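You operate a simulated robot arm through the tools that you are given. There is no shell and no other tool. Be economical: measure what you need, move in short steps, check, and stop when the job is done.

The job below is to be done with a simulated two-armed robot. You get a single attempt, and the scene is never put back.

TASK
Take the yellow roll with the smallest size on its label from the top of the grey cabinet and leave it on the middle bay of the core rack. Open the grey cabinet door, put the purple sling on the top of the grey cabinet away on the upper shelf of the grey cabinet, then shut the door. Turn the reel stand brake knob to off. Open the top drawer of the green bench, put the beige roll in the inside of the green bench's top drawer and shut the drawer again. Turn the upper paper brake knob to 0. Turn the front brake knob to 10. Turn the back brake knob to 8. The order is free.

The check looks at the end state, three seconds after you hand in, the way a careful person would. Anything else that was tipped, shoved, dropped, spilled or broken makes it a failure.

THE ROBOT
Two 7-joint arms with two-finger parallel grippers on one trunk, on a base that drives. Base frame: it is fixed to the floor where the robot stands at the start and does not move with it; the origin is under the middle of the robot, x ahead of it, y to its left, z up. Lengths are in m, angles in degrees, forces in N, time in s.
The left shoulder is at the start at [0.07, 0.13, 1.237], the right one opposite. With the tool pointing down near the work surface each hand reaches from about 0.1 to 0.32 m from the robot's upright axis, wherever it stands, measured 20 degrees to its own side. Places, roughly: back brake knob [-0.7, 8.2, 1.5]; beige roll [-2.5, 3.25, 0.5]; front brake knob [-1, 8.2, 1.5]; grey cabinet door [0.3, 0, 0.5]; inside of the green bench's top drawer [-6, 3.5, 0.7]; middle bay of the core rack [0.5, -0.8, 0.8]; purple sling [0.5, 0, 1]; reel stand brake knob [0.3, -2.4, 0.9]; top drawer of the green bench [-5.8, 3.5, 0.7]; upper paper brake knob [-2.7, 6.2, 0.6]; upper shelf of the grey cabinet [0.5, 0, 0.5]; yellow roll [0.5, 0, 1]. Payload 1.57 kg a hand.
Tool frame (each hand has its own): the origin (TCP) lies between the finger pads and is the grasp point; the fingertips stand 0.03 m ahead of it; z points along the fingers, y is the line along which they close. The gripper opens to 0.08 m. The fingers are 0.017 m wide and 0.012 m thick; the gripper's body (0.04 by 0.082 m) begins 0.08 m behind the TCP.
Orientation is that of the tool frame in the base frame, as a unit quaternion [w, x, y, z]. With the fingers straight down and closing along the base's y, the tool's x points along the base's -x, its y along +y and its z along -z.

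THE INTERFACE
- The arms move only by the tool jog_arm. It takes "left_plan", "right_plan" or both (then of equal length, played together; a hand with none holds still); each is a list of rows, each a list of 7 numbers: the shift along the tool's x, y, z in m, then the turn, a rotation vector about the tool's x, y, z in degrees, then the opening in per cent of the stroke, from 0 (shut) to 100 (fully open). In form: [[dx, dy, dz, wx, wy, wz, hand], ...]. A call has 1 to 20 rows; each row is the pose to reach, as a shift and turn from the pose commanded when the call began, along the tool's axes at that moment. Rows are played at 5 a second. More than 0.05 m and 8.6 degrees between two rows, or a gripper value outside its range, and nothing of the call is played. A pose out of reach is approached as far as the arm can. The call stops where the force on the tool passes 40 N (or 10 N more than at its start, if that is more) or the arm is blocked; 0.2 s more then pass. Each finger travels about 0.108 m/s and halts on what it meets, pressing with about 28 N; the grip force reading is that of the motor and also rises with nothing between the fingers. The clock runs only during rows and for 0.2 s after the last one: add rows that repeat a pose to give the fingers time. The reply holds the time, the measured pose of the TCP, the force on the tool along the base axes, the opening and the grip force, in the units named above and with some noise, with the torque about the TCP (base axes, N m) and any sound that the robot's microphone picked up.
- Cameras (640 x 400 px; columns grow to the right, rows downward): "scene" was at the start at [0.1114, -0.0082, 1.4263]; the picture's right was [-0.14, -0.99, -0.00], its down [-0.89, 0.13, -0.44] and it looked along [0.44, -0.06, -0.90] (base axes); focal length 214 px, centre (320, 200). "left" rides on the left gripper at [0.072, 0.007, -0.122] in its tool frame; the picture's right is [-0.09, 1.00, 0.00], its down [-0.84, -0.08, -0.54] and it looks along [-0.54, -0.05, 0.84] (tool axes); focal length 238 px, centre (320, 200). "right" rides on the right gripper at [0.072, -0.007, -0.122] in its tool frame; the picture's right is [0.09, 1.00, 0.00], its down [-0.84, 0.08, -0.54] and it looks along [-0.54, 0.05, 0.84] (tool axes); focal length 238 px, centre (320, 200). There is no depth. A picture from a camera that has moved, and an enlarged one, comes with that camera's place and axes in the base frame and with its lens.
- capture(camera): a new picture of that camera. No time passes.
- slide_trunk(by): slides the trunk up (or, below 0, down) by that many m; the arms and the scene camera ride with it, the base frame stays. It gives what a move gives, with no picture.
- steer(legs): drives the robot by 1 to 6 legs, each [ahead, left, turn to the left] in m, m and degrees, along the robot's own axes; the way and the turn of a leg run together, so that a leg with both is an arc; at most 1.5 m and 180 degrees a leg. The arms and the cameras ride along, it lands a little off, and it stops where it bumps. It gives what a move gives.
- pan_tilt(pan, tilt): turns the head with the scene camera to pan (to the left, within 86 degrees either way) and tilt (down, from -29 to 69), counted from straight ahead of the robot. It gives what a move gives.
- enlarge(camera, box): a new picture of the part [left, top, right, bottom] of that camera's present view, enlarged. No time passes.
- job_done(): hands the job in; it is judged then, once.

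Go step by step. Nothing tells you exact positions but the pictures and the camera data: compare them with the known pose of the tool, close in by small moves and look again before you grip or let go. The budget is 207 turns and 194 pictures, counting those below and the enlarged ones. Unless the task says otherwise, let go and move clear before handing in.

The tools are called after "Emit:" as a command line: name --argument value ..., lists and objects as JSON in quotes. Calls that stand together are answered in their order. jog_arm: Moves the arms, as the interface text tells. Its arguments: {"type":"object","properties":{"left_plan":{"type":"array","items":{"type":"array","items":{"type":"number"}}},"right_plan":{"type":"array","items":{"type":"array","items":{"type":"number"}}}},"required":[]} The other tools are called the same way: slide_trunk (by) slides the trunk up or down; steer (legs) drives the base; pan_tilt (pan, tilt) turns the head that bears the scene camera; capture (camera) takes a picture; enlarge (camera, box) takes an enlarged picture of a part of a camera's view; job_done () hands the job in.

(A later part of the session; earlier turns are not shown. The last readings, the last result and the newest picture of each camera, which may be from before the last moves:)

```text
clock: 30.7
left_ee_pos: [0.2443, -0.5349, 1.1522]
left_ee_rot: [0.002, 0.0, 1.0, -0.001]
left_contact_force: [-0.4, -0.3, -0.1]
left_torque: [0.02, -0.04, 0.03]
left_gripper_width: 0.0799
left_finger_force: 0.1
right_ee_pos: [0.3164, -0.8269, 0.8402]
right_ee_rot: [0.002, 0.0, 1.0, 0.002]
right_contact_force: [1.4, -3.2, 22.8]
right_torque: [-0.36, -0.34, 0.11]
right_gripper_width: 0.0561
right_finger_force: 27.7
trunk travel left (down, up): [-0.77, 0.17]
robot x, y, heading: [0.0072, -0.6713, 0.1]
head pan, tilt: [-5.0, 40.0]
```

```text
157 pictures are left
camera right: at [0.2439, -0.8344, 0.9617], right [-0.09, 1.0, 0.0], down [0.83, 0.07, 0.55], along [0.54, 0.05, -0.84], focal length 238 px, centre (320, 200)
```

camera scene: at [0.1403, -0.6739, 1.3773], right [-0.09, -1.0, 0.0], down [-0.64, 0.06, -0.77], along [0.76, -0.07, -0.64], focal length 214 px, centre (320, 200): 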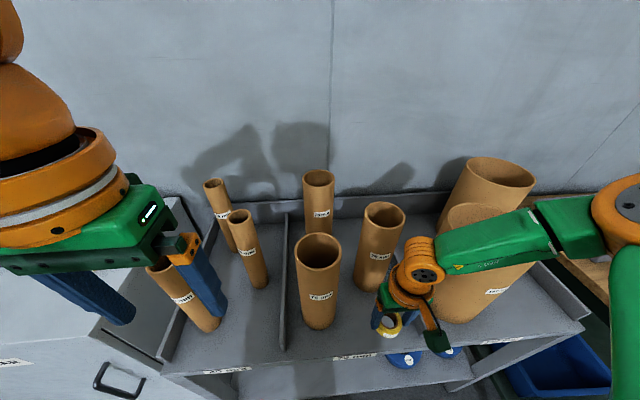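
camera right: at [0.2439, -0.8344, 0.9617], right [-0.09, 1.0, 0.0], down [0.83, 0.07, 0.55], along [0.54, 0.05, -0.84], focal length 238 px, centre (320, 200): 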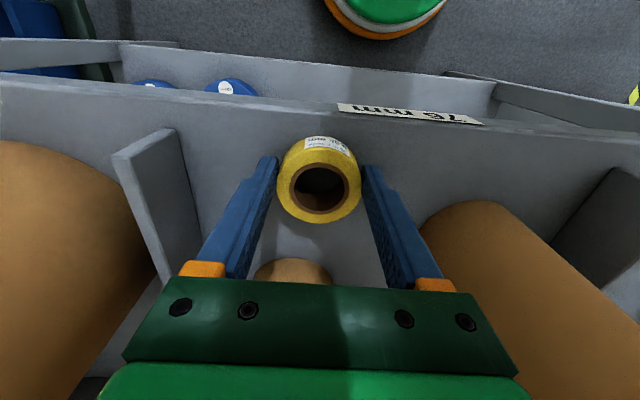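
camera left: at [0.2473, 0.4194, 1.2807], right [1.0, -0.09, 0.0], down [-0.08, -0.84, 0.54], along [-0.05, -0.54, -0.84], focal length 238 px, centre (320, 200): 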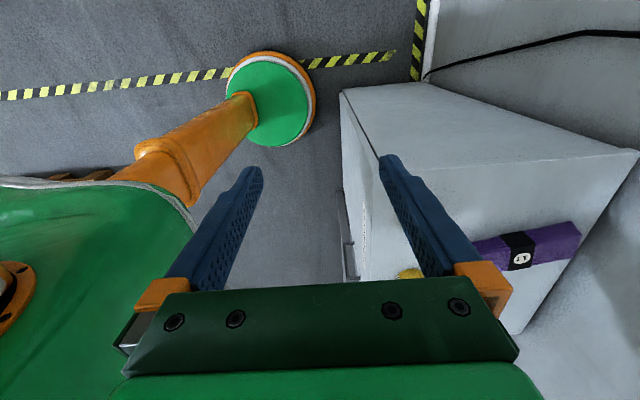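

The roll is on the tray. Ease pressure, release and lift away.

Emit:
slide_trunk --by 0.006

Emit:
jog_arm --right_plan '[[0, 0, 0, 0, 0, 0, 85], [0, 0, 0, 0, 0, 0, 95], [0, 0, 0, 0, 0, 0, 95]]'

Emit:
capture --camera "right"

```text
clock: 31.3
left_ee_pos: [0.2468, -0.536, 1.1586]
left_ee_rot: [0.001, 0.0, 1.0, 0.0]
left_contact_force: [-0.5, -0.2, 0.1]
left_torque: [-0.03, -0.03, 0.01]
left_gripper_width: 0.0802
left_finger_force: 0.1
right_ee_pos: [0.3172, -0.8276, 0.8452]
right_ee_rot: [-0.001, 0.001, 1.0, 0.0]
right_contact_force: [-0.3, 0.8, -0.4]
right_torque: [-0.06, 0.0, 0.0]
right_gripper_width: 0.0557
right_finger_force: 27.7
trunk travel left (down, up): [-0.776, 0.164]
robot x, y, heading: [0.0092, -0.6682, -0.1]
head pan, tilt: [-5.0, 40.0]
```

```text
clock: 32.1
left_ee_pos: [0.2474, -0.5355, 1.1577]
left_ee_rot: [-0.001, 0.001, 1.0, 0.0]
left_contact_force: [-1.0, 0.7, -0.3]
left_torque: [0.01, 0.0, 0.03]
left_gripper_width: 0.0801
left_finger_force: 0.0
right_ee_pos: [0.3182, -0.8259, 0.8447]
right_ee_rot: [0.001, 0.0, 1.0, 0.0]
right_contact_force: [1.0, -0.2, -0.5]
right_torque: [0.01, 0.02, 0.0]
right_gripper_width: 0.0759
right_finger_force: 0.1
trunk travel left (down, up): [-0.776, 0.164]
robot x, y, heading: [0.0047, -0.6692, 0.0]
head pan, tilt: [-5.0, 40.0]
```

```text
156 pictures are left
camera right: at [0.2463, -0.8348, 0.9667], right [-0.09, 1.0, 0.0], down [0.84, 0.07, 0.54], along [0.54, 0.05, -0.84], focal length 238 px, centre (320, 200)
```

right: 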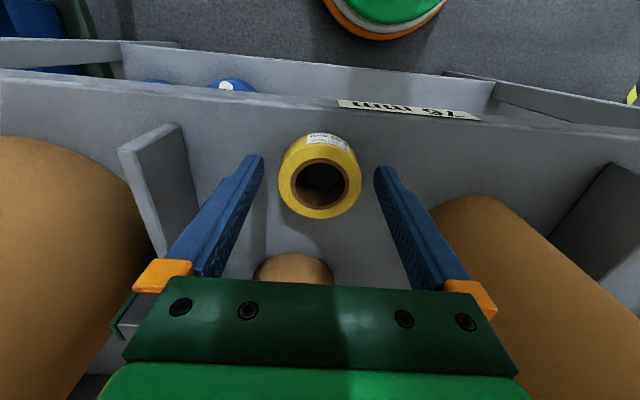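

Emit:
slide_trunk --by 0.16

Emit:
jog_arm --right_plan '[[0, 0, -0.04, 0, 0, 0, 95], [0, 0, -0.08, 0, 0, 0, 95], [0, 0, -0.12, 0, 0, 0, 95], [0, 0, -0.16, 0, 0, 0, 95], [0.02, 0.02, -0.18, 0, 0, 0, 95]]'

Emit:
steer --legs '[[-0.35, 0, 0], [0, 0.55, 0]]'

Emit:
capture --camera "scene"

```text
clock: 33.9
left_ee_pos: [0.2477, -0.5353, 1.3179]
left_ee_rot: [0.0, 0.0, 1.0, 0.0]
left_contact_force: [0.1, -0.9, -0.3]
left_torque: [0.02, -0.01, 0.0]
left_gripper_width: 0.08
left_finger_force: 0.1
right_ee_pos: [0.3188, -0.827, 1.0036]
right_ee_rot: [0.0, 0.0, 1.0, 0.001]
right_contact_force: [-0.3, 0.1, 0.3]
right_torque: [0.02, -0.01, 0.0]
right_gripper_width: 0.0764
right_finger_force: 0.0
trunk travel left (down, up): [-0.936, 0.004]
robot x, y, heading: [0.0046, -0.6701, -0.1]
head pan, tilt: [-5.0, 40.0]
```

```text
clock: 35.1
left_ee_pos: [0.2456, -0.5341, 1.3184]
left_ee_rot: [0.001, 0.0, 1.0, -0.001]
left_contact_force: [-0.8, 0.0, 1.1]
left_torque: [0.03, -0.03, 0.02]
left_gripper_width: 0.0799
left_finger_force: 0.0
right_ee_pos: [0.2961, -0.8062, 1.1859]
right_ee_rot: [0.0, 0.002, 1.0, 0.001]
right_contact_force: [1.1, 0.3, 0.2]
right_torque: [0.0, -0.02, 0.0]
right_gripper_width: 0.076
right_finger_force: 0.1
trunk travel left (down, up): [-0.936, 0.004]
robot x, y, heading: [0.0013, -0.6679, 0.0]
head pan, tilt: [-5.0, 40.0]
```

```text
clock: 40.2
left_ee_pos: [-0.104, 0.0151, 1.3178]
left_ee_rot: [0.0, 0.001, 1.0, 0.001]
left_contact_force: [0.3, 0.4, -1.0]
left_torque: [0.01, -0.01, 0.01]
left_gripper_width: 0.0799
left_finger_force: 0.0
right_ee_pos: [-0.054, -0.2598, 1.1841]
right_ee_rot: [-0.001, 0.003, 1.0, 0.002]
right_contact_force: [0.2, -0.3, -0.7]
right_torque: [0.04, 0.01, 0.01]
right_gripper_width: 0.076
right_finger_force: 0.0
trunk travel left (down, up): [-0.936, 0.004]
robot x, y, heading: [-0.348, -0.1126, -0.2]
head pan, tilt: [-5.0, 40.0]
```

```text
155 pictures are left
camera scene: at [-0.2107, -0.1242, 1.5183], right [-0.09, -1.0, 0.0], down [-0.64, 0.06, -0.77], along [0.76, -0.07, -0.64], focal length 214 px, centre (320, 200)
```

scene: 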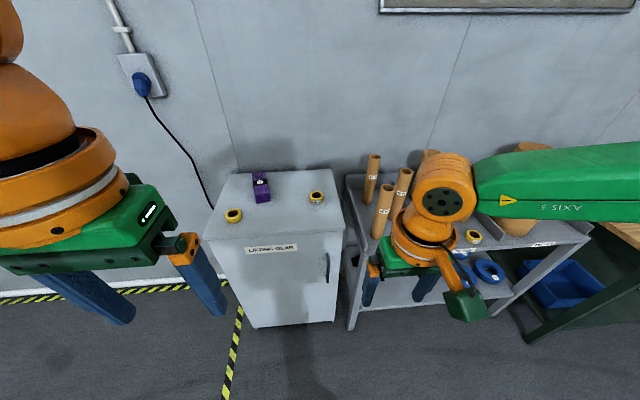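

The 0.05 mm roll sits in the middle bay. Next is the cabinet door: a vertical bar handle at about (0.27, -0.20, 0.76), hinge on the left. I tilt the right hand 45° forward and lower the trunk.

Emit:
jog_arm --right_plan '[[0, 0, 0.0, 0, -7.5, 0, 95], [0, 0, 0, 0, -15, 0, 95], [0, 0, 0, 0, -22.5, 0, 95], [0, 0, 0, 0, -30, 0, 95], [0, 0, 0, 0, -37.5, 0, 95], [0, 0, 0, 0, -45, 0, 95]]'

Emit:
slide_trunk --by -0.3

Emit:
capture --camera "right"

Emit:
capture --camera "scene"

```text
clock: 41.6
left_ee_pos: [-0.1027, 0.0164, 1.3184]
left_ee_rot: [0.0, 0.002, 1.0, 0.0]
left_contact_force: [-1.0, 0.5, 0.4]
left_torque: [-0.03, 0.0, -0.01]
left_gripper_width: 0.0801
left_finger_force: 0.0
right_ee_pos: [0.0127, -0.2217, 1.2222]
right_ee_rot: [0.383, 0.003, 0.924, 0.001]
right_contact_force: [0.0, 0.5, 0.1]
right_torque: [-0.01, 0.02, -0.01]
right_gripper_width: 0.0762
right_finger_force: 0.2
right hand out of reach, approached as far as the arm can: row 3, 4, 5, 6
trunk travel left (down, up): [-0.936, 0.004]
robot x, y, heading: [-0.3428, -0.114, -0.1]
head pan, tilt: [-5.0, 40.0]
```

```text
clock: 44.6
left_ee_pos: [-0.1039, 0.0164, 1.0181]
left_ee_rot: [0.001, 0.002, 1.0, 0.0]
left_contact_force: [0.4, 0.0, 0.6]
left_torque: [0.03, -0.02, 0.02]
left_gripper_width: 0.0801
left_finger_force: 0.1
right_ee_pos: [0.0108, -0.2223, 0.923]
right_ee_rot: [0.384, 0.003, 0.923, 0.0]
right_contact_force: [-0.1, 0.0, -0.4]
right_torque: [-0.01, 0.0, 0.03]
right_gripper_width: 0.0761
right_finger_force: 0.1
trunk travel left (down, up): [-0.636, 0.304]
robot x, y, heading: [-0.3475, -0.1138, -0.3]
head pan, tilt: [-5.0, 40.0]
```

```text
154 pictures are left
camera right: at [-0.126, -0.2282, 0.958], right [-0.06, 1.0, -0.06], down [0.21, 0.07, 0.97], along [0.98, 0.05, -0.21], focal length 238 px, centre (320, 200)
```

right: 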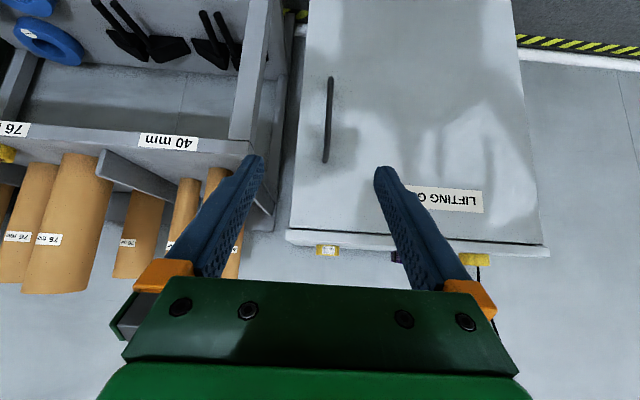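

```text
153 pictures are left
camera scene: at [-0.2108, -0.1215, 1.2184], right [-0.09, -1.0, 0.0], down [-0.64, 0.06, -0.77], along [0.76, -0.07, -0.64], focal length 214 px, centre (320, 200)
```

scene: 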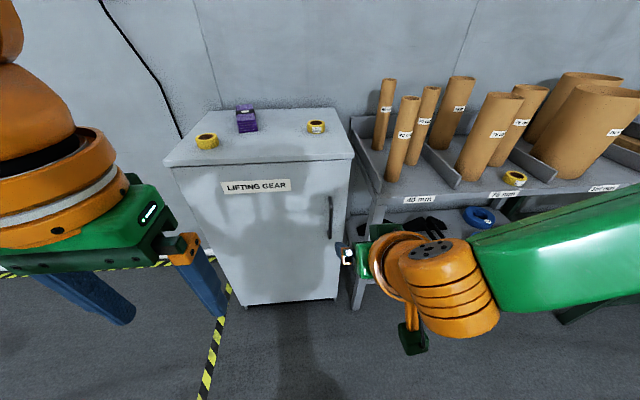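

Handle spans z 0.635–0.806 at (0.28, -0.20). Lower the right hand with the arm, then drive up so the fingers straddle the bar.

Emit:
jog_arm --right_plan '[[0.028, 0, 0.028, 0, 0, 0, 95], [0.056, 0, 0.056, 0, 0, 0, 95], [0.085, 0, 0.085, 0, 0, 0, 95], [0.113, 0, 0.113, 0, 0, 0, 95], [0.13, 0, 0.13, 0, 0, 0, 95]]'

Emit:
steer --legs '[[0.14, 0.01, 0]]'

Emit:
capture --camera "right"

```text
clock: 45.8
left_ee_pos: [-0.1048, 0.0162, 1.0175]
left_ee_rot: [0.0, 0.002, 1.0, 0.0]
left_contact_force: [-0.7, 1.6, 0.5]
left_torque: [0.01, -0.03, -0.01]
left_gripper_width: 0.08
left_finger_force: 0.0
right_ee_pos: [0.0241, -0.255, 0.7768]
right_ee_rot: [0.382, 0.003, 0.924, 0.001]
right_contact_force: [0.1, 0.1, 0.5]
right_torque: [0.04, 0.0, 0.0]
right_gripper_width: 0.0762
right_finger_force: 0.0
right hand out of reach, approached as far as the arm can: row 1, 2, 3, 4, 5
trunk travel left (down, up): [-0.636, 0.304]
robot x, y, heading: [-0.348, -0.1176, -0.3]
head pan, tilt: [-5.0, 40.0]
```

```text
clock: 47.1
left_ee_pos: [0.0327, 0.0255, 1.0184]
left_ee_rot: [0.0, 0.001, 1.0, -0.001]
left_contact_force: [-0.2, 1.1, -0.8]
left_torque: [0.0, -0.01, 0.01]
left_gripper_width: 0.0799
left_finger_force: 0.1
right_ee_pos: [0.1619, -0.2451, 0.7788]
right_ee_rot: [0.382, 0.003, 0.924, 0.0]
right_contact_force: [0.2, -0.2, 0.2]
right_torque: [0.04, -0.02, 0.01]
right_gripper_width: 0.0761
right_finger_force: 0.1
trunk travel left (down, up): [-0.636, 0.304]
robot x, y, heading: [-0.2061, -0.1026, -0.2]
head pan, tilt: [-5.0, 40.0]
```

```text
152 pictures are left
camera right: at [0.0249, -0.2524, 0.813], right [-0.06, 1.0, -0.06], down [0.21, 0.07, 0.97], along [0.98, 0.05, -0.21], focal length 238 px, centre (320, 200)
```

right: 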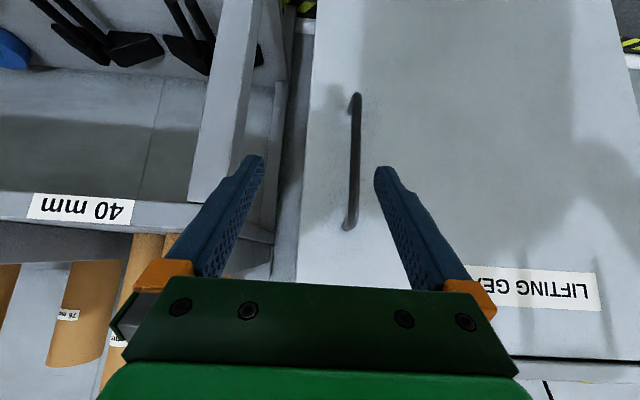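

Emit:
slide_trunk --by -0.04

Emit:
steer --legs '[[0.06, 0.05, 0]]'

Emit:
capture --camera "right"

```text
clock: 47.9
left_ee_pos: [0.0343, 0.0266, 0.9782]
left_ee_rot: [0.0, 0.003, 1.0, 0.0]
left_contact_force: [0.1, -0.3, 0.4]
left_torque: [0.01, -0.02, -0.02]
left_gripper_width: 0.0799
left_finger_force: 0.1
right_ee_pos: [0.1632, -0.2451, 0.7362]
right_ee_rot: [0.382, 0.003, 0.924, 0.0]
right_contact_force: [-0.5, -0.3, 0.8]
right_torque: [0.0, -0.01, 0.0]
right_gripper_width: 0.0761
right_finger_force: 0.1
trunk travel left (down, up): [-0.596, 0.344]
robot x, y, heading: [-0.2086, -0.1036, -0.2]
head pan, tilt: [-5.0, 40.0]
```

```text
clock: 49.0
left_ee_pos: [0.0942, 0.0742, 0.9789]
left_ee_rot: [0.0, 0.002, 1.0, 0.0]
left_contact_force: [-0.4, -0.1, -0.4]
left_torque: [-0.03, 0.02, 0.0]
left_gripper_width: 0.0801
left_finger_force: 0.1
right_ee_pos: [0.2223, -0.1974, 0.7373]
right_ee_rot: [0.382, 0.003, 0.924, 0.001]
right_contact_force: [1.4, -0.2, 0.1]
right_torque: [0.0, 0.0, 0.03]
right_gripper_width: 0.076
right_finger_force: 0.1
trunk travel left (down, up): [-0.596, 0.344]
robot x, y, heading: [-0.1492, -0.0569, -0.3]
head pan, tilt: [-5.0, 40.0]
```

```text
151 pictures are left
camera right: at [0.0856, -0.2034, 0.7728], right [-0.06, 1.0, -0.06], down [0.21, 0.07, 0.97], along [0.98, 0.04, -0.21], focal length 238 px, centre (320, 200)
```

right: 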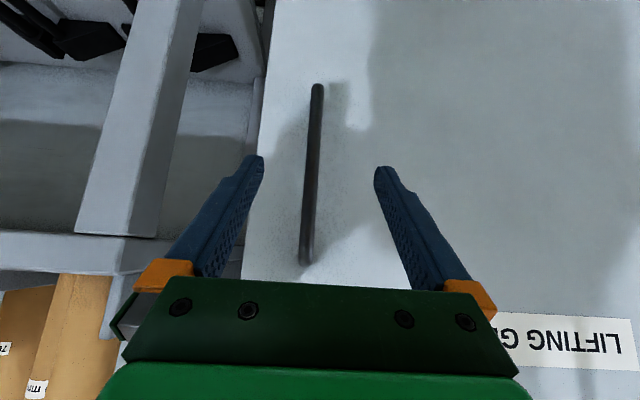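

Emit:
steer --legs '[[0.05, -0.006, 0]]'

Emit:
capture --camera "right"

```text
clock: 49.9
left_ee_pos: [0.1441, 0.0688, 0.9776]
left_ee_rot: [0.0, 0.002, 1.0, 0.001]
left_contact_force: [1.3, -0.4, -0.7]
left_torque: [0.02, 0.02, -0.04]
left_gripper_width: 0.0799
left_finger_force: 0.1
right_ee_pos: [0.2731, -0.2016, 0.7374]
right_ee_rot: [0.382, 0.003, 0.924, 0.0]
right_contact_force: [0.7, -0.1, -0.8]
right_torque: [0.03, 0.01, -0.04]
right_gripper_width: 0.0761
right_finger_force: 0.1
trunk travel left (down, up): [-0.596, 0.344]
robot x, y, heading: [-0.0982, -0.0597, -0.2]
head pan, tilt: [-5.0, 40.0]
```

```text
150 pictures are left
camera right: at [0.135, -0.2092, 0.773], right [-0.06, 1.0, -0.06], down [0.21, 0.07, 0.97], along [0.98, 0.05, -0.21], focal length 238 px, centre (320, 200)
```

right: 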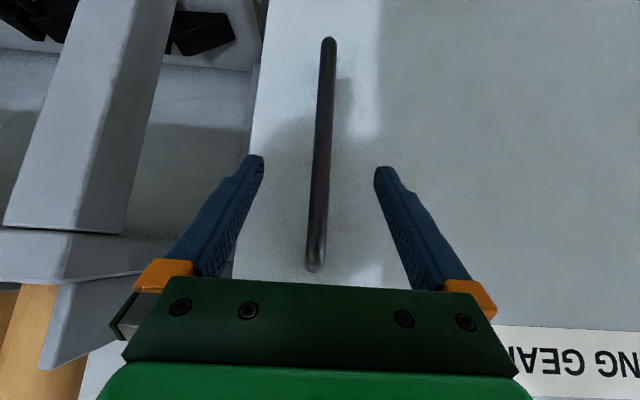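

Emit:
jog_arm --right_plan '[[-0.004, 0, 0.004, 0, 0, 0, 60], [-0.004, 0, 0.004, 0, 0, 0, 20], [-0.004, 0, 0.004, 0, 0, 0, 0], [-0.004, 0, 0.004, 0, 0, 0, 0]]'

Emit:
capture --camera "right"

```text
clock: 50.9
left_ee_pos: [0.1444, 0.0697, 0.9776]
left_ee_rot: [0.0, 0.001, 1.0, -0.001]
left_contact_force: [0.1, -0.4, 0.9]
left_torque: [-0.02, 0.04, -0.01]
left_gripper_width: 0.08
left_finger_force: 0.2
right_ee_pos: [0.2781, -0.2026, 0.7371]
right_ee_rot: [0.382, 0.004, 0.924, 0.0]
right_contact_force: [-1.3, -0.8, 2.2]
right_torque: [-0.24, 0.15, 0.02]
right_gripper_width: 0.012
right_finger_force: 29.8
trunk travel left (down, up): [-0.596, 0.344]
robot x, y, heading: [-0.0973, -0.0629, -0.5]
head pan, tilt: [-5.0, 40.0]
```

```text
149 pictures are left
camera right: at [0.1411, -0.209, 0.7731], right [-0.06, 1.0, -0.06], down [0.21, 0.07, 0.97], along [0.98, 0.05, -0.21], focal length 238 px, centre (320, 200)
```

right: 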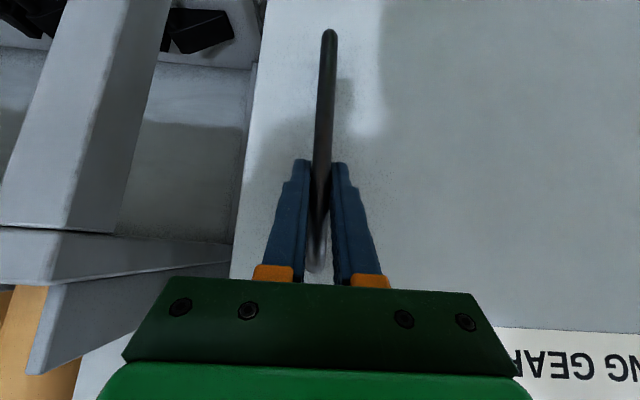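

Gripped the bar. I'll swing the door open by rotating the whole robot about the hinge (≈(0.31, 0.24)), first 10°.

Emit:
steer --legs '[[-0.053, 0.071, -10]]'

Emit:
capture --camera "right"

Emit:
capture --camera "scene"

```text
clock: 52.0
left_ee_pos: [0.1192, 0.1022, 0.9777]
left_ee_rot: [0.0, 0.09, 0.996, -0.002]
left_contact_force: [-1.3, -0.8, 0.7]
left_torque: [0.03, -0.02, 0.0]
left_gripper_width: 0.0798
left_finger_force: 0.0
right_ee_pos: [0.2034, -0.1879, 0.7373]
right_ee_rot: [0.381, 0.083, 0.92, -0.033]
right_contact_force: [1.8, 9.1, -4.5]
right_torque: [-0.11, -0.58, -0.07]
right_gripper_width: 0.0118
right_finger_force: 29.3
trunk travel left (down, up): [-0.596, 0.344]
robot x, y, heading: [-0.1467, 0.0121, -10.4]
head pan, tilt: [-5.0, 40.0]
```

```text
148 pictures are left
camera right: at [0.0673, -0.1706, 0.7731], right [0.11, 0.99, -0.06], down [0.22, 0.04, 0.97], along [0.97, -0.13, -0.21], focal length 238 px, centre (320, 200)
```

right: 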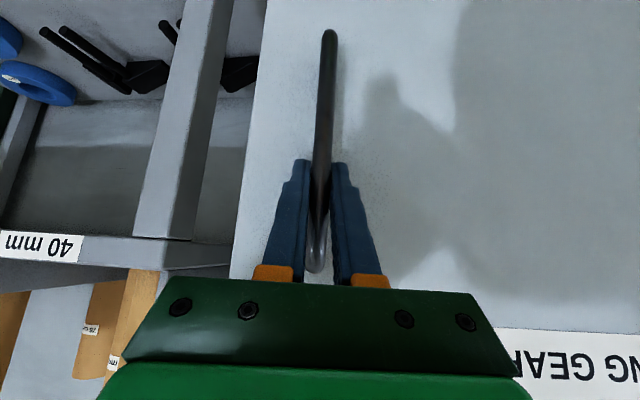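

```text
147 pictures are left
camera scene: at [-0.0105, -0.0137, 1.1783], right [-0.26, -0.96, 0.0], down [-0.62, 0.17, -0.77], along [0.74, -0.2, -0.64], focal length 214 px, centre (320, 200)
```

scene: 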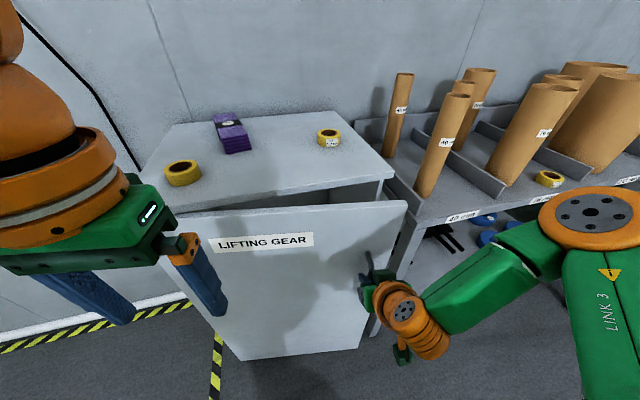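

Emit:
steer --legs '[[-0.074, 0.114, -15]]'

```text
clock: 53.3
left_ee_pos: [0.0934, 0.157, 0.9788]
left_ee_rot: [0.002, 0.218, 0.976, 0.002]
left_contact_force: [-0.1, -0.4, 0.3]
left_torque: [-0.02, -0.03, -0.01]
left_gripper_width: 0.0796
left_finger_force: 0.1
right_ee_pos: [0.1017, -0.1434, 0.7373]
right_ee_rot: [0.375, 0.204, 0.901, -0.08]
right_contact_force: [-9.5, -16.2, 3.7]
right_torque: [-0.55, -0.21, -0.16]
right_gripper_width: 0.0116
right_finger_force: 29.5
trunk travel left (down, up): [-0.596, 0.344]
robot x, y, heading: [-0.1785, 0.1447, -25.2]
head pan, tilt: [-5.0, 40.0]
```

Emit:
steer --legs '[[-0.074, 0.105, -15]]'

Emit:
capture --camera "scene"

```text
clock: 54.6
left_ee_pos: [0.0859, 0.2174, 0.9781]
left_ee_rot: [0.0, 0.343, 0.939, -0.001]
left_contact_force: [0.6, 0.3, -0.6]
left_torque: [-0.02, 0.01, 0.0]
left_gripper_width: 0.0802
left_finger_force: 0.1
right_ee_pos: [0.0128, -0.0764, 0.7376]
right_ee_rot: [0.36, 0.32, 0.867, -0.131]
right_contact_force: [0.9, 0.2, -4.8]
right_torque: [-0.4, -0.18, -0.11]
right_gripper_width: 0.0121
right_finger_force: 29.8
trunk travel left (down, up): [-0.596, 0.344]
robot x, y, heading: [-0.1854, 0.2743, -40.3]
head pan, tilt: [-5.0, 40.0]
```

```text
146 pictures are left
camera scene: at [-0.0849, 0.1806, 1.1783], right [-0.71, -0.7, 0.0], down [-0.45, 0.46, -0.77], along [0.54, -0.54, -0.64], focal length 214 px, centre (320, 200)
```

scene: 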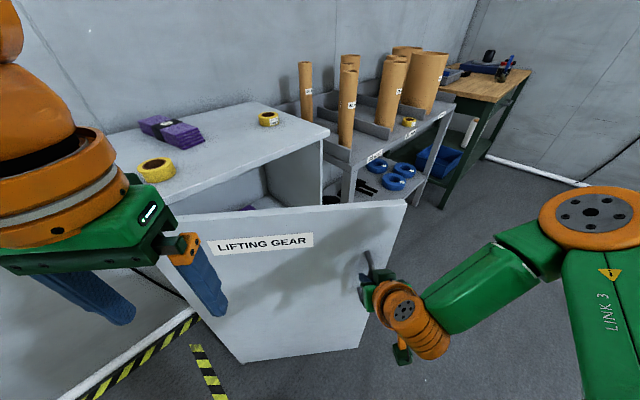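

Emit:
steer --legs '[[-0.075, 0.108, -15], [-0.075, 0.108, -15]]'

```text
clock: 56.8
left_ee_pos: [0.1106, 0.3345, 0.9776]
left_ee_rot: [0.001, 0.575, 0.818, 0.001]
left_contact_force: [0.5, 0.0, 1.2]
left_torque: [-0.02, -0.01, 0.01]
left_gripper_width: 0.0798
left_finger_force: 0.0
right_ee_pos: [-0.0991, 0.1143, 0.7372]
right_ee_rot: [0.315, 0.533, 0.754, -0.218]
right_contact_force: [-13.7, -5.1, -2.1]
right_torque: [-0.62, 0.17, -0.14]
right_gripper_width: 0.0118
right_finger_force: 29.8
trunk travel left (down, up): [-0.596, 0.344]
robot x, y, heading: [-0.0913, 0.5135, -70.2]
head pan, tilt: [-5.0, 40.0]
```

Emit:
steer --legs '[[-0.075, 0.105, -15], [-0.075, 0.107, -15]]'

Emit:
capture --camera "scene"

```text
clock: 59.0
left_ee_pos: [0.1891, 0.4201, 0.979]
left_ee_rot: [0.001, 0.767, 0.641, 0.001]
left_contact_force: [0.0, 0.0, -0.4]
left_torque: [0.02, 0.0, -0.01]
left_gripper_width: 0.08
left_finger_force: 0.1
right_ee_pos: [-0.1036, 0.3354, 0.7382]
right_ee_rot: [0.245, 0.712, 0.589, -0.294]
right_contact_force: [-3.8, 0.5, -8.0]
right_torque: [-0.31, 0.36, -0.13]
right_gripper_width: 0.012
right_finger_force: 29.5
trunk travel left (down, up): [-0.596, 0.344]
robot x, y, heading: [0.1039, 0.6817, -100.2]
head pan, tilt: [-5.0, 40.0]
```

```text
145 pictures are left
camera scene: at [0.0701, 0.5502, 1.1782], right [-0.96, 0.27, 0.0], down [0.17, 0.62, -0.77], along [-0.2, -0.74, -0.64], focal length 214 px, centre (320, 200)
```

scene: 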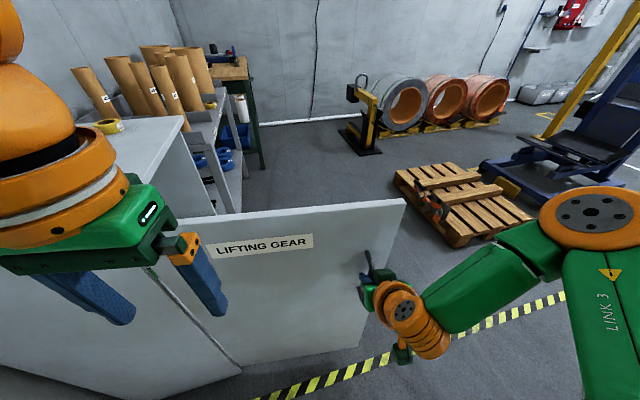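

Door is open about 100°. Release the handle and back off, then look to the robot's right before driving around.

Emit:
jog_arm --right_plan '[[0, 0, 0, 0, 0, 0, 50], [0, 0, 0, 0, 0, 0, 95], [0, 0, 0, 0, 0, 0, 95]]'

Emit:
steer --legs '[[-0.2, 0, 0]]'

Emit:
pan_tilt --pan -75 --tilt 25

Emit:
capture --camera "scene"

Emit:
capture --camera "right"

```text
clock: 59.8
left_ee_pos: [0.1898, 0.421, 0.978]
left_ee_rot: [-0.001, 0.768, 0.641, 0.0]
left_contact_force: [0.8, 0.3, 0.1]
left_torque: [-0.02, -0.01, -0.01]
left_gripper_width: 0.08
left_finger_force: 0.1
right_ee_pos: [-0.1016, 0.3341, 0.7377]
right_ee_rot: [0.246, 0.711, 0.589, -0.295]
right_contact_force: [-0.8, -0.5, 0.0]
right_torque: [-0.06, -0.02, 0.02]
right_gripper_width: 0.0762
right_finger_force: 0.0
trunk travel left (down, up): [-0.596, 0.344]
robot x, y, heading: [0.1094, 0.6813, -100.4]
head pan, tilt: [-5.0, 40.0]
```

```text
clock: 61.4
left_ee_pos: [0.2256, 0.6178, 0.9788]
left_ee_rot: [0.0, 0.768, 0.641, 0.001]
left_contact_force: [0.5, 0.5, 0.2]
left_torque: [-0.02, 0.01, -0.03]
left_gripper_width: 0.0799
left_finger_force: 0.1
right_ee_pos: [-0.0666, 0.5331, 0.7366]
right_ee_rot: [0.245, 0.711, 0.589, -0.294]
right_contact_force: [0.2, -0.1, 0.0]
right_torque: [0.02, 0.01, -0.03]
right_gripper_width: 0.076
right_finger_force: 0.1
trunk travel left (down, up): [-0.596, 0.344]
robot x, y, heading: [0.1374, 0.8759, -100.6]
head pan, tilt: [-5.0, 40.0]
```

```text
clock: 62.8
left_ee_pos: [0.2244, 0.6179, 0.978]
left_ee_rot: [0.0, 0.768, 0.64, 0.0]
left_contact_force: [-0.4, -0.2, 0.2]
left_torque: [-0.05, 0.01, -0.02]
left_gripper_width: 0.08
left_finger_force: 0.1
right_ee_pos: [-0.0659, 0.533, 0.7378]
right_ee_rot: [0.245, 0.712, 0.589, -0.295]
right_contact_force: [0.4, -0.5, 0.7]
right_torque: [0.02, 0.03, -0.02]
right_gripper_width: 0.0764
right_finger_force: 0.1
trunk travel left (down, up): [-0.596, 0.344]
robot x, y, heading: [0.1382, 0.8813, -100.5]
head pan, tilt: [-75.0, 25.0]
```

```text
144 pictures are left
camera scene: at [0.0386, 0.8224, 1.2017], right [-0.08, 1.0, 0.0], down [0.42, 0.03, -0.91], along [-0.9, -0.07, -0.42], focal length 214 px, centre (320, 200)
```

scene: 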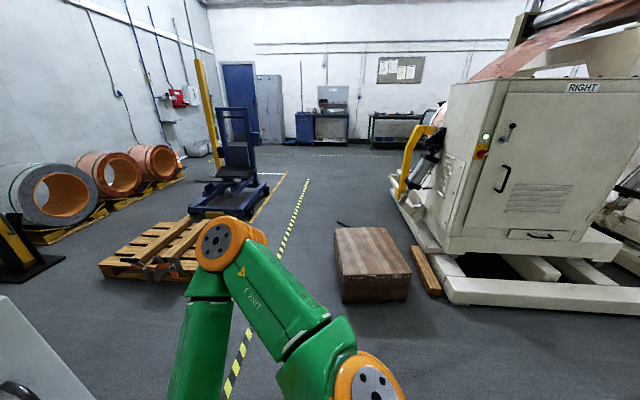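

```text
143 pictures are left
camera right: at [-0.047, 0.6682, 0.7729], right [0.99, -0.12, -0.06], down [0.04, -0.22, 0.98], along [-0.13, -0.97, -0.21], focal length 238 px, centre (320, 200)
```

right: 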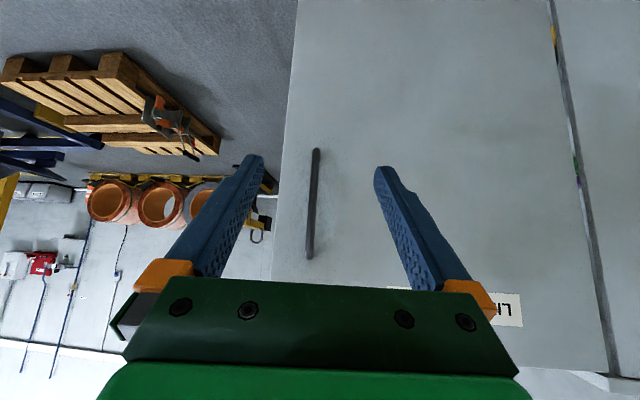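

A clear lane exists between the door edge and the brown block/pallet. I drive around: strafe right, square up, forward, then turn to face the cabinet.

Emit:
steer --legs '[[0, -0.72, 0], [0, 0, 10], [1.1, 0, 0], [0, 0, 90]]'

Emit:
pan_tilt --pan 0 --tilt 25

Emit:
capture --camera "scene"

Emit:
capture --camera "right"

```text
clock: 76.4
left_ee_pos: [-0.3359, 0.0417, 0.9786]
left_ee_rot: [0.0, 0.005, 1.0, 0.001]
left_contact_force: [-0.5, -0.1, 0.4]
left_torque: [0.01, -0.03, -0.01]
left_gripper_width: 0.0801
left_finger_force: 0.0
right_ee_pos: [-0.2006, -0.2321, 0.7371]
right_ee_rot: [0.383, 0.008, 0.924, -0.002]
right_contact_force: [0.5, 0.0, -0.7]
right_torque: [-0.02, -0.04, 0.02]
right_gripper_width: 0.0759
right_finger_force: 0.0
trunk travel left (down, up): [-0.596, 0.344]
robot x, y, heading: [-0.572, -0.0845, -0.7]
head pan, tilt: [-75.0, 25.0]
```

```text
clock: 77.9
left_ee_pos: [-0.3365, 0.0417, 0.9776]
left_ee_rot: [-0.001, 0.004, 1.0, 0.0]
left_contact_force: [0.5, 1.4, -0.1]
left_torque: [0.01, -0.01, 0.0]
left_gripper_width: 0.0801
left_finger_force: 0.0
right_ee_pos: [-0.2015, -0.2321, 0.7377]
right_ee_rot: [0.383, 0.007, 0.924, -0.001]
right_contact_force: [0.2, 0.1, -0.6]
right_torque: [0.02, -0.02, -0.01]
right_gripper_width: 0.0759
right_finger_force: 0.0
trunk travel left (down, up): [-0.596, 0.344]
robot x, y, heading: [-0.5756, -0.0885, -0.5]
head pan, tilt: [0.0, 25.0]
```

```text
142 pictures are left
camera scene: at [-0.4351, -0.0887, 1.2017], right [-0.01, -1.0, 0.0], down [-0.42, 0.0, -0.91], along [0.91, -0.01, -0.42], focal length 214 px, centre (320, 200)
```

scene: 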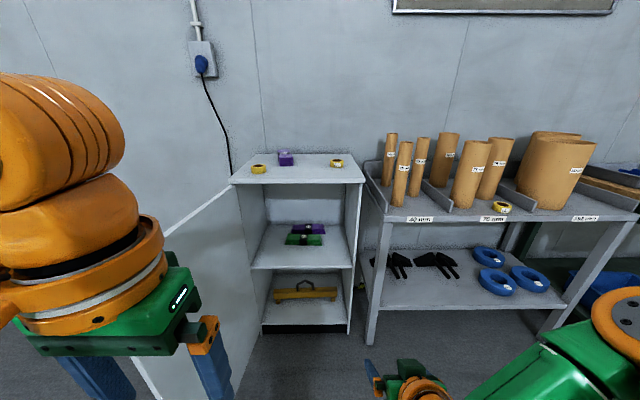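

```text
141 pictures are left
camera right: at [-0.3385, -0.2369, 0.7729], right [-0.05, 1.0, -0.06], down [0.21, 0.07, 0.98], along [0.98, 0.04, -0.21], focal length 238 px, centre (320, 200)
```

right: 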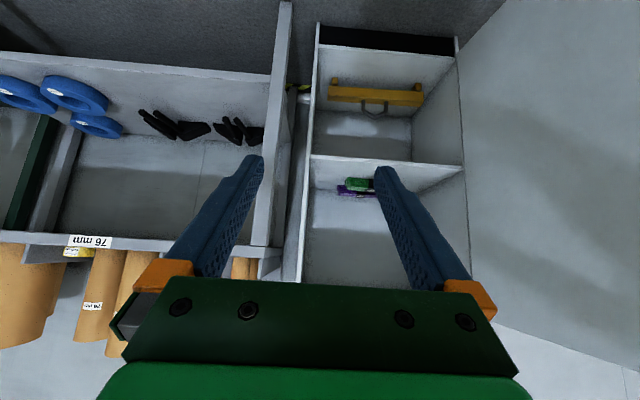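

Emit:
enlarge --camera "scene" --box '[220, 140, 380, 340]'

```text
2.00 times, centred on (300, 240) of scene
camera zoom: at [-0.4351, -0.0887, 1.2017], right [-0.01, -1.0, 0.0], down [-0.42, 0.0, -0.91], along [0.91, -0.01, -0.42], focal length 429 px, centre (360, 120)
```

zoom: 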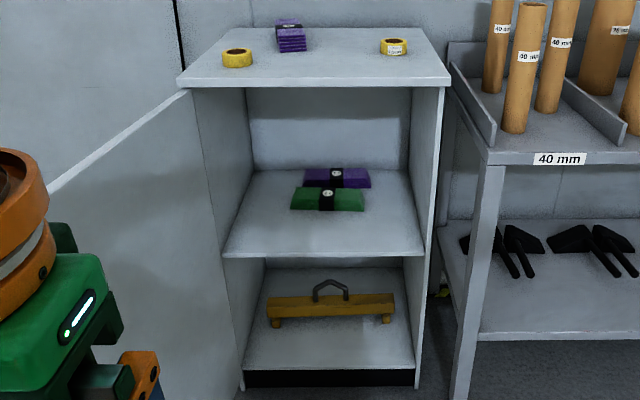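

The upper shelf holds green and purple slings at its centre-back; there's free room at the sides. To get working room I first push the door wider open with the left hand from inside.

Emit:
slide_trunk --by -0.13

Emit:
steer --legs '[[0.33, 0, 0], [0, 0.15, 0]]'

Emit:
pan_tilt --pan 35 --tilt 40

Emit:
capture --camera "scene"

```text
clock: 79.5
left_ee_pos: [-0.3338, 0.0414, 0.8478]
left_ee_rot: [0.0, 0.004, 1.0, 0.0]
left_contact_force: [-0.3, -0.3, 0.6]
left_torque: [0.0, 0.01, -0.02]
left_gripper_width: 0.0802
left_finger_force: 0.0
right_ee_pos: [-0.2005, -0.2313, 0.6072]
right_ee_rot: [0.385, 0.007, 0.923, -0.002]
right_contact_force: [0.2, -0.3, 0.0]
right_torque: [-0.02, 0.07, 0.0]
right_gripper_width: 0.0762
right_finger_force: 0.0
trunk travel left (down, up): [-0.466, 0.474]
robot x, y, heading: [-0.5749, -0.087, -0.6]
head pan, tilt: [0.0, 25.0]
```

```text
clock: 82.6
left_ee_pos: [-0.008, 0.1613, 0.8589]
left_ee_rot: [0.007, 0.013, 1.0, 0.017]
left_contact_force: [0.1, 0.3, 0.3]
left_torque: [-0.04, -0.03, -0.03]
left_gripper_width: 0.08
left_finger_force: 0.0
right_ee_pos: [0.1257, -0.1087, 0.6123]
right_ee_rot: [0.389, 0.024, 0.921, 0.009]
right_contact_force: [0.6, -0.4, -0.3]
right_torque: [0.01, 0.03, 0.0]
right_gripper_width: 0.0759
right_finger_force: 0.0
trunk travel left (down, up): [-0.466, 0.474]
robot x, y, heading: [-0.245, 0.0588, -1.3]
head pan, tilt: [0.0, 25.0]
```

```text
clock: 83.7
left_ee_pos: [-0.0064, 0.157, 0.8531]
left_ee_rot: [0.01, 0.054, 0.998, 0.035]
left_contact_force: [1.1, 0.1, 0.5]
left_torque: [-0.01, 0.02, 0.01]
left_gripper_width: 0.08
left_finger_force: 0.0
right_ee_pos: [0.1301, -0.1477, 0.6165]
right_ee_rot: [0.386, 0.125, 0.914, 0.0]
right_contact_force: [0.6, 1.0, 0.4]
right_torque: [0.01, 0.03, 0.02]
right_gripper_width: 0.076
right_finger_force: 0.2
trunk travel left (down, up): [-0.466, 0.474]
robot x, y, heading: [-0.2391, 0.0569, -2.8]
head pan, tilt: [35.0, 40.0]
```

```text
139 pictures are left
camera scene: at [-0.1334, 0.0228, 1.0574], right [0.53, -0.85, -0.06], down [-0.53, -0.28, -0.8], along [0.66, 0.46, -0.6], focal length 214 px, centre (320, 200)
```

scene: 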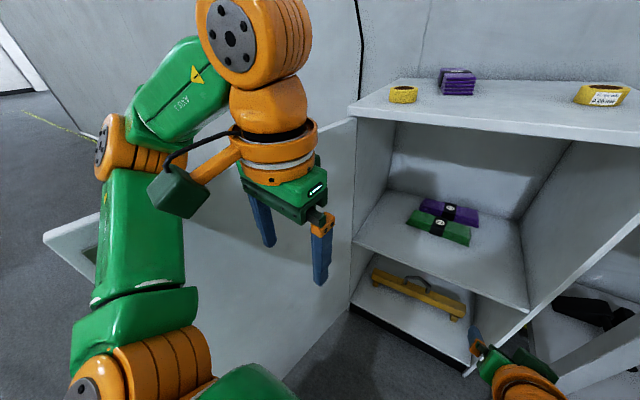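

The left upper arm seems to be leaning on the door and the robot got twisted a bit. I back off to the right and re-check.

Emit:
steer --legs '[[0, -0.12, 0]]'

Emit:
capture --camera "scene"

```text
clock: 84.4
left_ee_pos: [0.033, 0.1078, 0.8285]
left_ee_rot: [0.029, 0.162, 0.976, 0.145]
left_contact_force: [-1.2, -0.7, 0.3]
left_torque: [0.05, -0.2, -0.05]
left_gripper_width: 0.08
left_finger_force: 0.1
right_ee_pos: [0.1978, -0.2884, 0.6524]
right_ee_rot: [0.38, 0.478, 0.792, 0.008]
right_contact_force: [0.6, -0.3, 0.3]
right_torque: [0.03, -0.05, -0.02]
right_gripper_width: 0.0759
right_finger_force: 0.1
trunk travel left (down, up): [-0.466, 0.474]
robot x, y, heading: [-0.2397, 0.0637, -3.3]
head pan, tilt: [35.0, 40.0]
stopped in leg 1: the robot was blocked; the commanded pose is now the measured one
```

```text
138 pictures are left
camera scene: at [-0.0952, -0.1176, 1.0626], right [0.53, -0.83, -0.19], down [-0.57, -0.17, -0.81], along [0.64, 0.53, -0.56], focal length 214 px, centre (320, 200)
```

scene: 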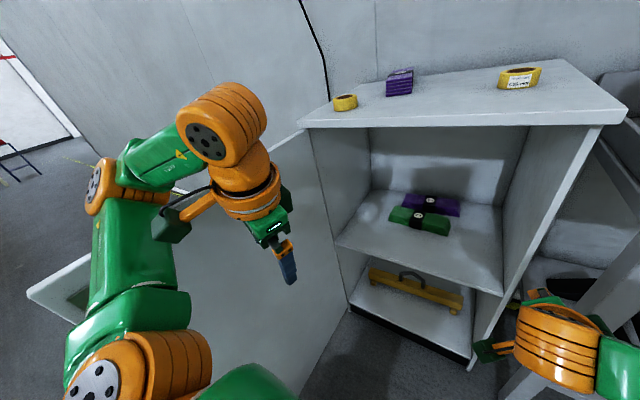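

The left elbow seems hooked over the door's top edge. Raise the trunk to lift the arm free.

Emit:
slide_trunk --by 0.1

Emit:
capture --camera "scene"

```text
clock: 84.7
left_ee_pos: [0.0331, 0.1086, 0.8131]
left_ee_rot: [0.008, 0.159, 0.969, 0.187]
left_contact_force: [2.1, -0.8, -1.6]
left_torque: [0.21, 0.16, 0.11]
left_gripper_width: 0.0799
left_finger_force: 0.1
right_ee_pos: [0.2383, -0.2829, 0.6265]
right_ee_rot: [0.299, 0.574, 0.761, 0.036]
right_contact_force: [-0.9, 0.7, -2.6]
right_torque: [-0.15, -0.27, 0.03]
right_gripper_width: 0.0762
right_finger_force: 0.0
trunk travel left (down, up): [-0.472, 0.468]
robot x, y, heading: [-0.2783, 0.0658, 3.3]
head pan, tilt: [35.0, 40.0]
stopped: the arm was blocked; the commanded pose is now the measured one
```

```text
137 pictures are left
camera scene: at [-0.0353, -0.1679, 1.0445], right [0.61, -0.74, -0.3], down [-0.6, -0.18, -0.78], along [0.52, 0.65, -0.55], focal length 214 px, centre (320, 200)
```

scene: 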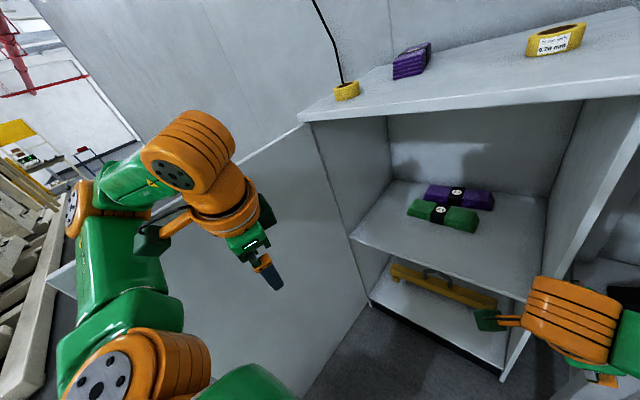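

The robot is tipping toward the right. I immediately drive the base under the lean.

Emit:
steer --legs '[[0.12, -0.3, 0]]'

Emit:
capture --camera "scene"

```text
clock: 85.4
left_ee_pos: [-0.0464, 0.2826, 0.7624]
left_ee_rot: [0.166, 0.095, 0.98, 0.049]
left_contact_force: [-11.8, -41.5, -6.1]
left_torque: [-0.66, 0.69, -0.3]
left_gripper_width: 0.0389
left_finger_force: 0.1
right_ee_pos: [0.1212, -0.2232, 0.7493]
right_ee_rot: [0.349, 0.765, 0.537, -0.064]
right_contact_force: [0.0, 0.3, 0.0]
right_torque: [-0.03, -0.03, 0.08]
right_gripper_width: 0.076
right_finger_force: 0.1
trunk travel left (down, up): [-0.472, 0.468]
robot x, y, heading: [-0.2841, 0.0296, 4.0]
head pan, tilt: [35.0, 40.0]
stopped in leg 1: the robot was blocked; the commanded pose is now the measured one
```

```text
136 pictures are left
camera scene: at [-0.1931, 0.029, 1.0632], right [0.63, -0.78, -0.03], down [-0.48, -0.36, -0.8], along [0.61, 0.52, -0.6], focal length 214 px, centre (320, 200)
```

scene: 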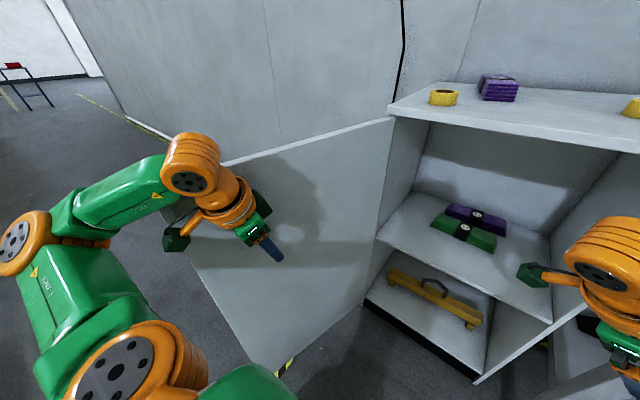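

It's upright again; the left fingers press on the door. Back away from the door gently.

Emit:
steer --legs '[[-0.05, -0.08, 0]]'

Emit:
capture --camera "scene"

```text
clock: 86.1
left_ee_pos: [-0.0533, 0.2791, 0.7527]
left_ee_rot: [0.181, 0.117, 0.976, 0.023]
left_contact_force: [14.9, -36.8, -4.2]
left_torque: [-0.34, -0.12, -1.28]
left_gripper_width: 0.0517
left_finger_force: 0.1
right_ee_pos: [0.1156, -0.2193, 0.7505]
right_ee_rot: [0.371, 0.74, 0.556, -0.075]
right_contact_force: [0.2, 0.4, -0.1]
right_torque: [-0.02, -0.01, -0.01]
right_gripper_width: 0.0762
right_finger_force: 0.2
trunk travel left (down, up): [-0.472, 0.468]
robot x, y, heading: [-0.2907, 0.0095, 3.3]
head pan, tilt: [35.0, 40.0]
stopped in leg 1: the force on the tool passed its limit at 60 N (the readings are from after the stop); the commanded pose is now the measured one
```

```text
135 pictures are left
camera scene: at [-0.1959, 0.0434, 1.0567], right [0.62, -0.78, 0.0], down [-0.49, -0.38, -0.79], along [0.61, 0.49, -0.62], focal length 214 px, centre (320, 200)
```

scene: 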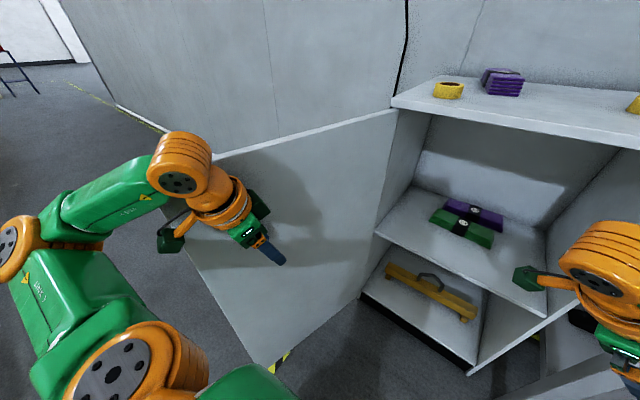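

Emit:
jog_arm --left_plan '[[0, -0.03, 0, 0, 0, 0, 50], [0, -0.06, 0, 0, 0, 0, 50], [0, -0.06, 0, 0, 0, 0, 50]]'

Emit:
capture --camera "scene"

```text
clock: 87.1
left_ee_pos: [-0.0794, 0.2759, 0.7585]
left_ee_rot: [0.182, 0.069, 0.98, 0.027]
left_contact_force: [-0.6, -0.2, 0.1]
left_torque: [-0.02, 0.03, 0.01]
left_gripper_width: 0.0399
left_finger_force: 0.0
left hand out of reach, approached as far as the arm can: row 2, 3
right_ee_pos: [0.1278, -0.1543, 0.7552]
right_ee_rot: [0.381, 0.711, 0.587, -0.062]
right_contact_force: [-0.6, -1.0, 0.5]
right_torque: [0.06, 0.0, 0.03]
right_gripper_width: 0.0759
right_finger_force: 0.1
trunk travel left (down, up): [-0.472, 0.468]
robot x, y, heading: [-0.2927, 0.0257, 8.2]
head pan, tilt: [35.0, 40.0]
stopped in row 3 (left hand): the arm was blocked; the commanded pose is now the measured one
```

```text
134 pictures are left
camera scene: at [-0.2067, 0.0868, 1.0575], right [0.68, -0.73, 0.01], down [-0.45, -0.43, -0.78], along [0.57, 0.53, -0.63], focal length 214 px, centre (320, 200)
```

scene: 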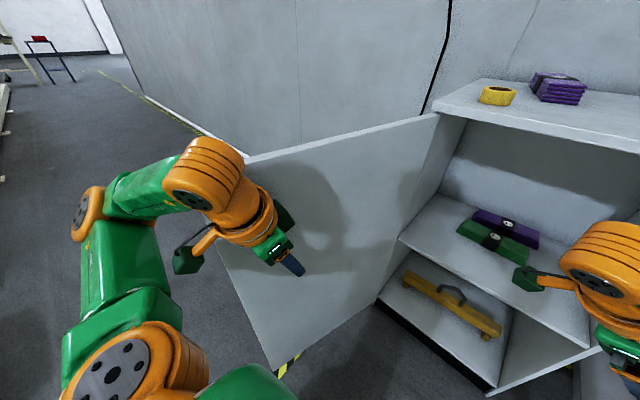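

Emit:
steer --legs '[[-0.15, 0, 0]]'

Emit:
capture --camera "scene"

```text
clock: 88.5
left_ee_pos: [-0.2103, 0.2591, 0.7506]
left_ee_rot: [0.169, 0.073, 0.983, 0.02]
left_contact_force: [0.2, -0.2, -0.1]
left_torque: [0.01, -0.02, -0.01]
left_gripper_width: 0.0401
left_finger_force: 0.2
right_ee_pos: [-0.0071, -0.1717, 0.7478]
right_ee_rot: [0.376, 0.713, 0.588, -0.074]
right_contact_force: [-0.3, 0.0, 0.2]
right_torque: [0.02, 0.0, 0.0]
right_gripper_width: 0.0762
right_finger_force: 0.0
trunk travel left (down, up): [-0.472, 0.468]
robot x, y, heading: [-0.4443, 0.0083, 7.7]
head pan, tilt: [35.0, 40.0]
```

```text
133 pictures are left
camera scene: at [-0.3324, 0.0728, 1.0542], right [0.68, -0.73, 0.0], down [-0.47, -0.44, -0.77], along [0.56, 0.52, -0.64], focal length 214 px, centre (320, 200)
```

scene: 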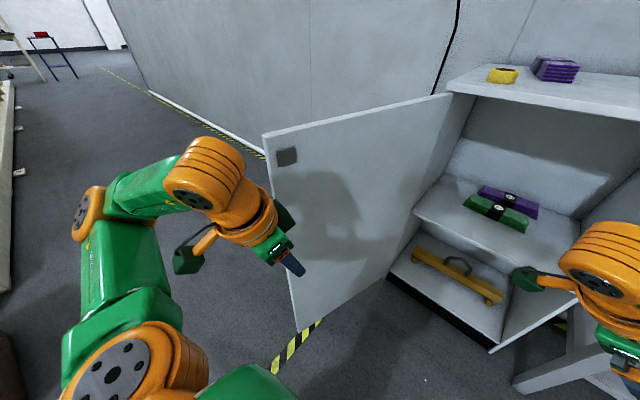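

Free and stable again. Back up a bit more, straighten, and raise the trunk.

Emit:
steer --legs '[[-0.12, -0.03, -7.7]]'

Emit:
slide_trunk --by 0.43

Emit:
pan_tilt --pan 0 --tilt 40

Emit:
capture --camera "scene"

```text
clock: 89.8
left_ee_pos: [-0.2963, 0.1876, 0.7497]
left_ee_rot: [0.17, 0.14, 0.975, 0.008]
left_contact_force: [0.0, 0.5, 0.6]
left_torque: [0.01, -0.01, -0.02]
left_gripper_width: 0.0398
left_finger_force: 0.0
right_ee_pos: [-0.154, -0.2679, 0.7479]
right_ee_rot: [0.37, 0.75, 0.539, -0.1]
right_contact_force: [-0.3, -0.7, 0.5]
right_torque: [-0.02, -0.02, 0.0]
right_gripper_width: 0.0757
right_finger_force: 0.1
trunk travel left (down, up): [-0.472, 0.468]
robot x, y, heading: [-0.5607, -0.0284, -0.1]
head pan, tilt: [35.0, 40.0]
```

```text
refused: 0.43 is not a number from -0.4 to 0.4
```

```text
clock: 90.8
left_ee_pos: [-0.2957, 0.1875, 0.75]
left_ee_rot: [0.171, 0.14, 0.975, 0.008]
left_contact_force: [0.8, 0.6, 0.3]
left_torque: [0.0, 0.02, -0.03]
left_gripper_width: 0.0398
left_finger_force: 0.1
right_ee_pos: [-0.1518, -0.2671, 0.7465]
right_ee_rot: [0.369, 0.751, 0.539, -0.099]
right_contact_force: [-0.3, 0.1, 0.3]
right_torque: [0.01, -0.01, -0.01]
right_gripper_width: 0.076
right_finger_force: 0.1
trunk travel left (down, up): [-0.472, 0.468]
robot x, y, heading: [-0.5674, -0.0299, 0.0]
head pan, tilt: [0.0, 40.0]
```

```text
132 pictures are left
camera scene: at [-0.4259, -0.0294, 1.0542], right [0.0, -1.0, 0.0], down [-0.64, 0.0, -0.77], along [0.77, 0.0, -0.64], focal length 214 px, centre (320, 200)
```

scene: 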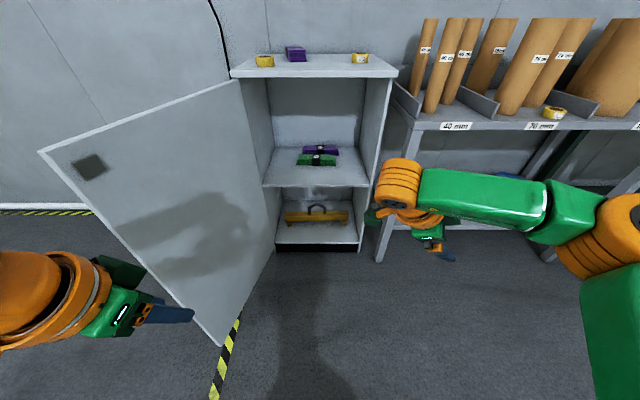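

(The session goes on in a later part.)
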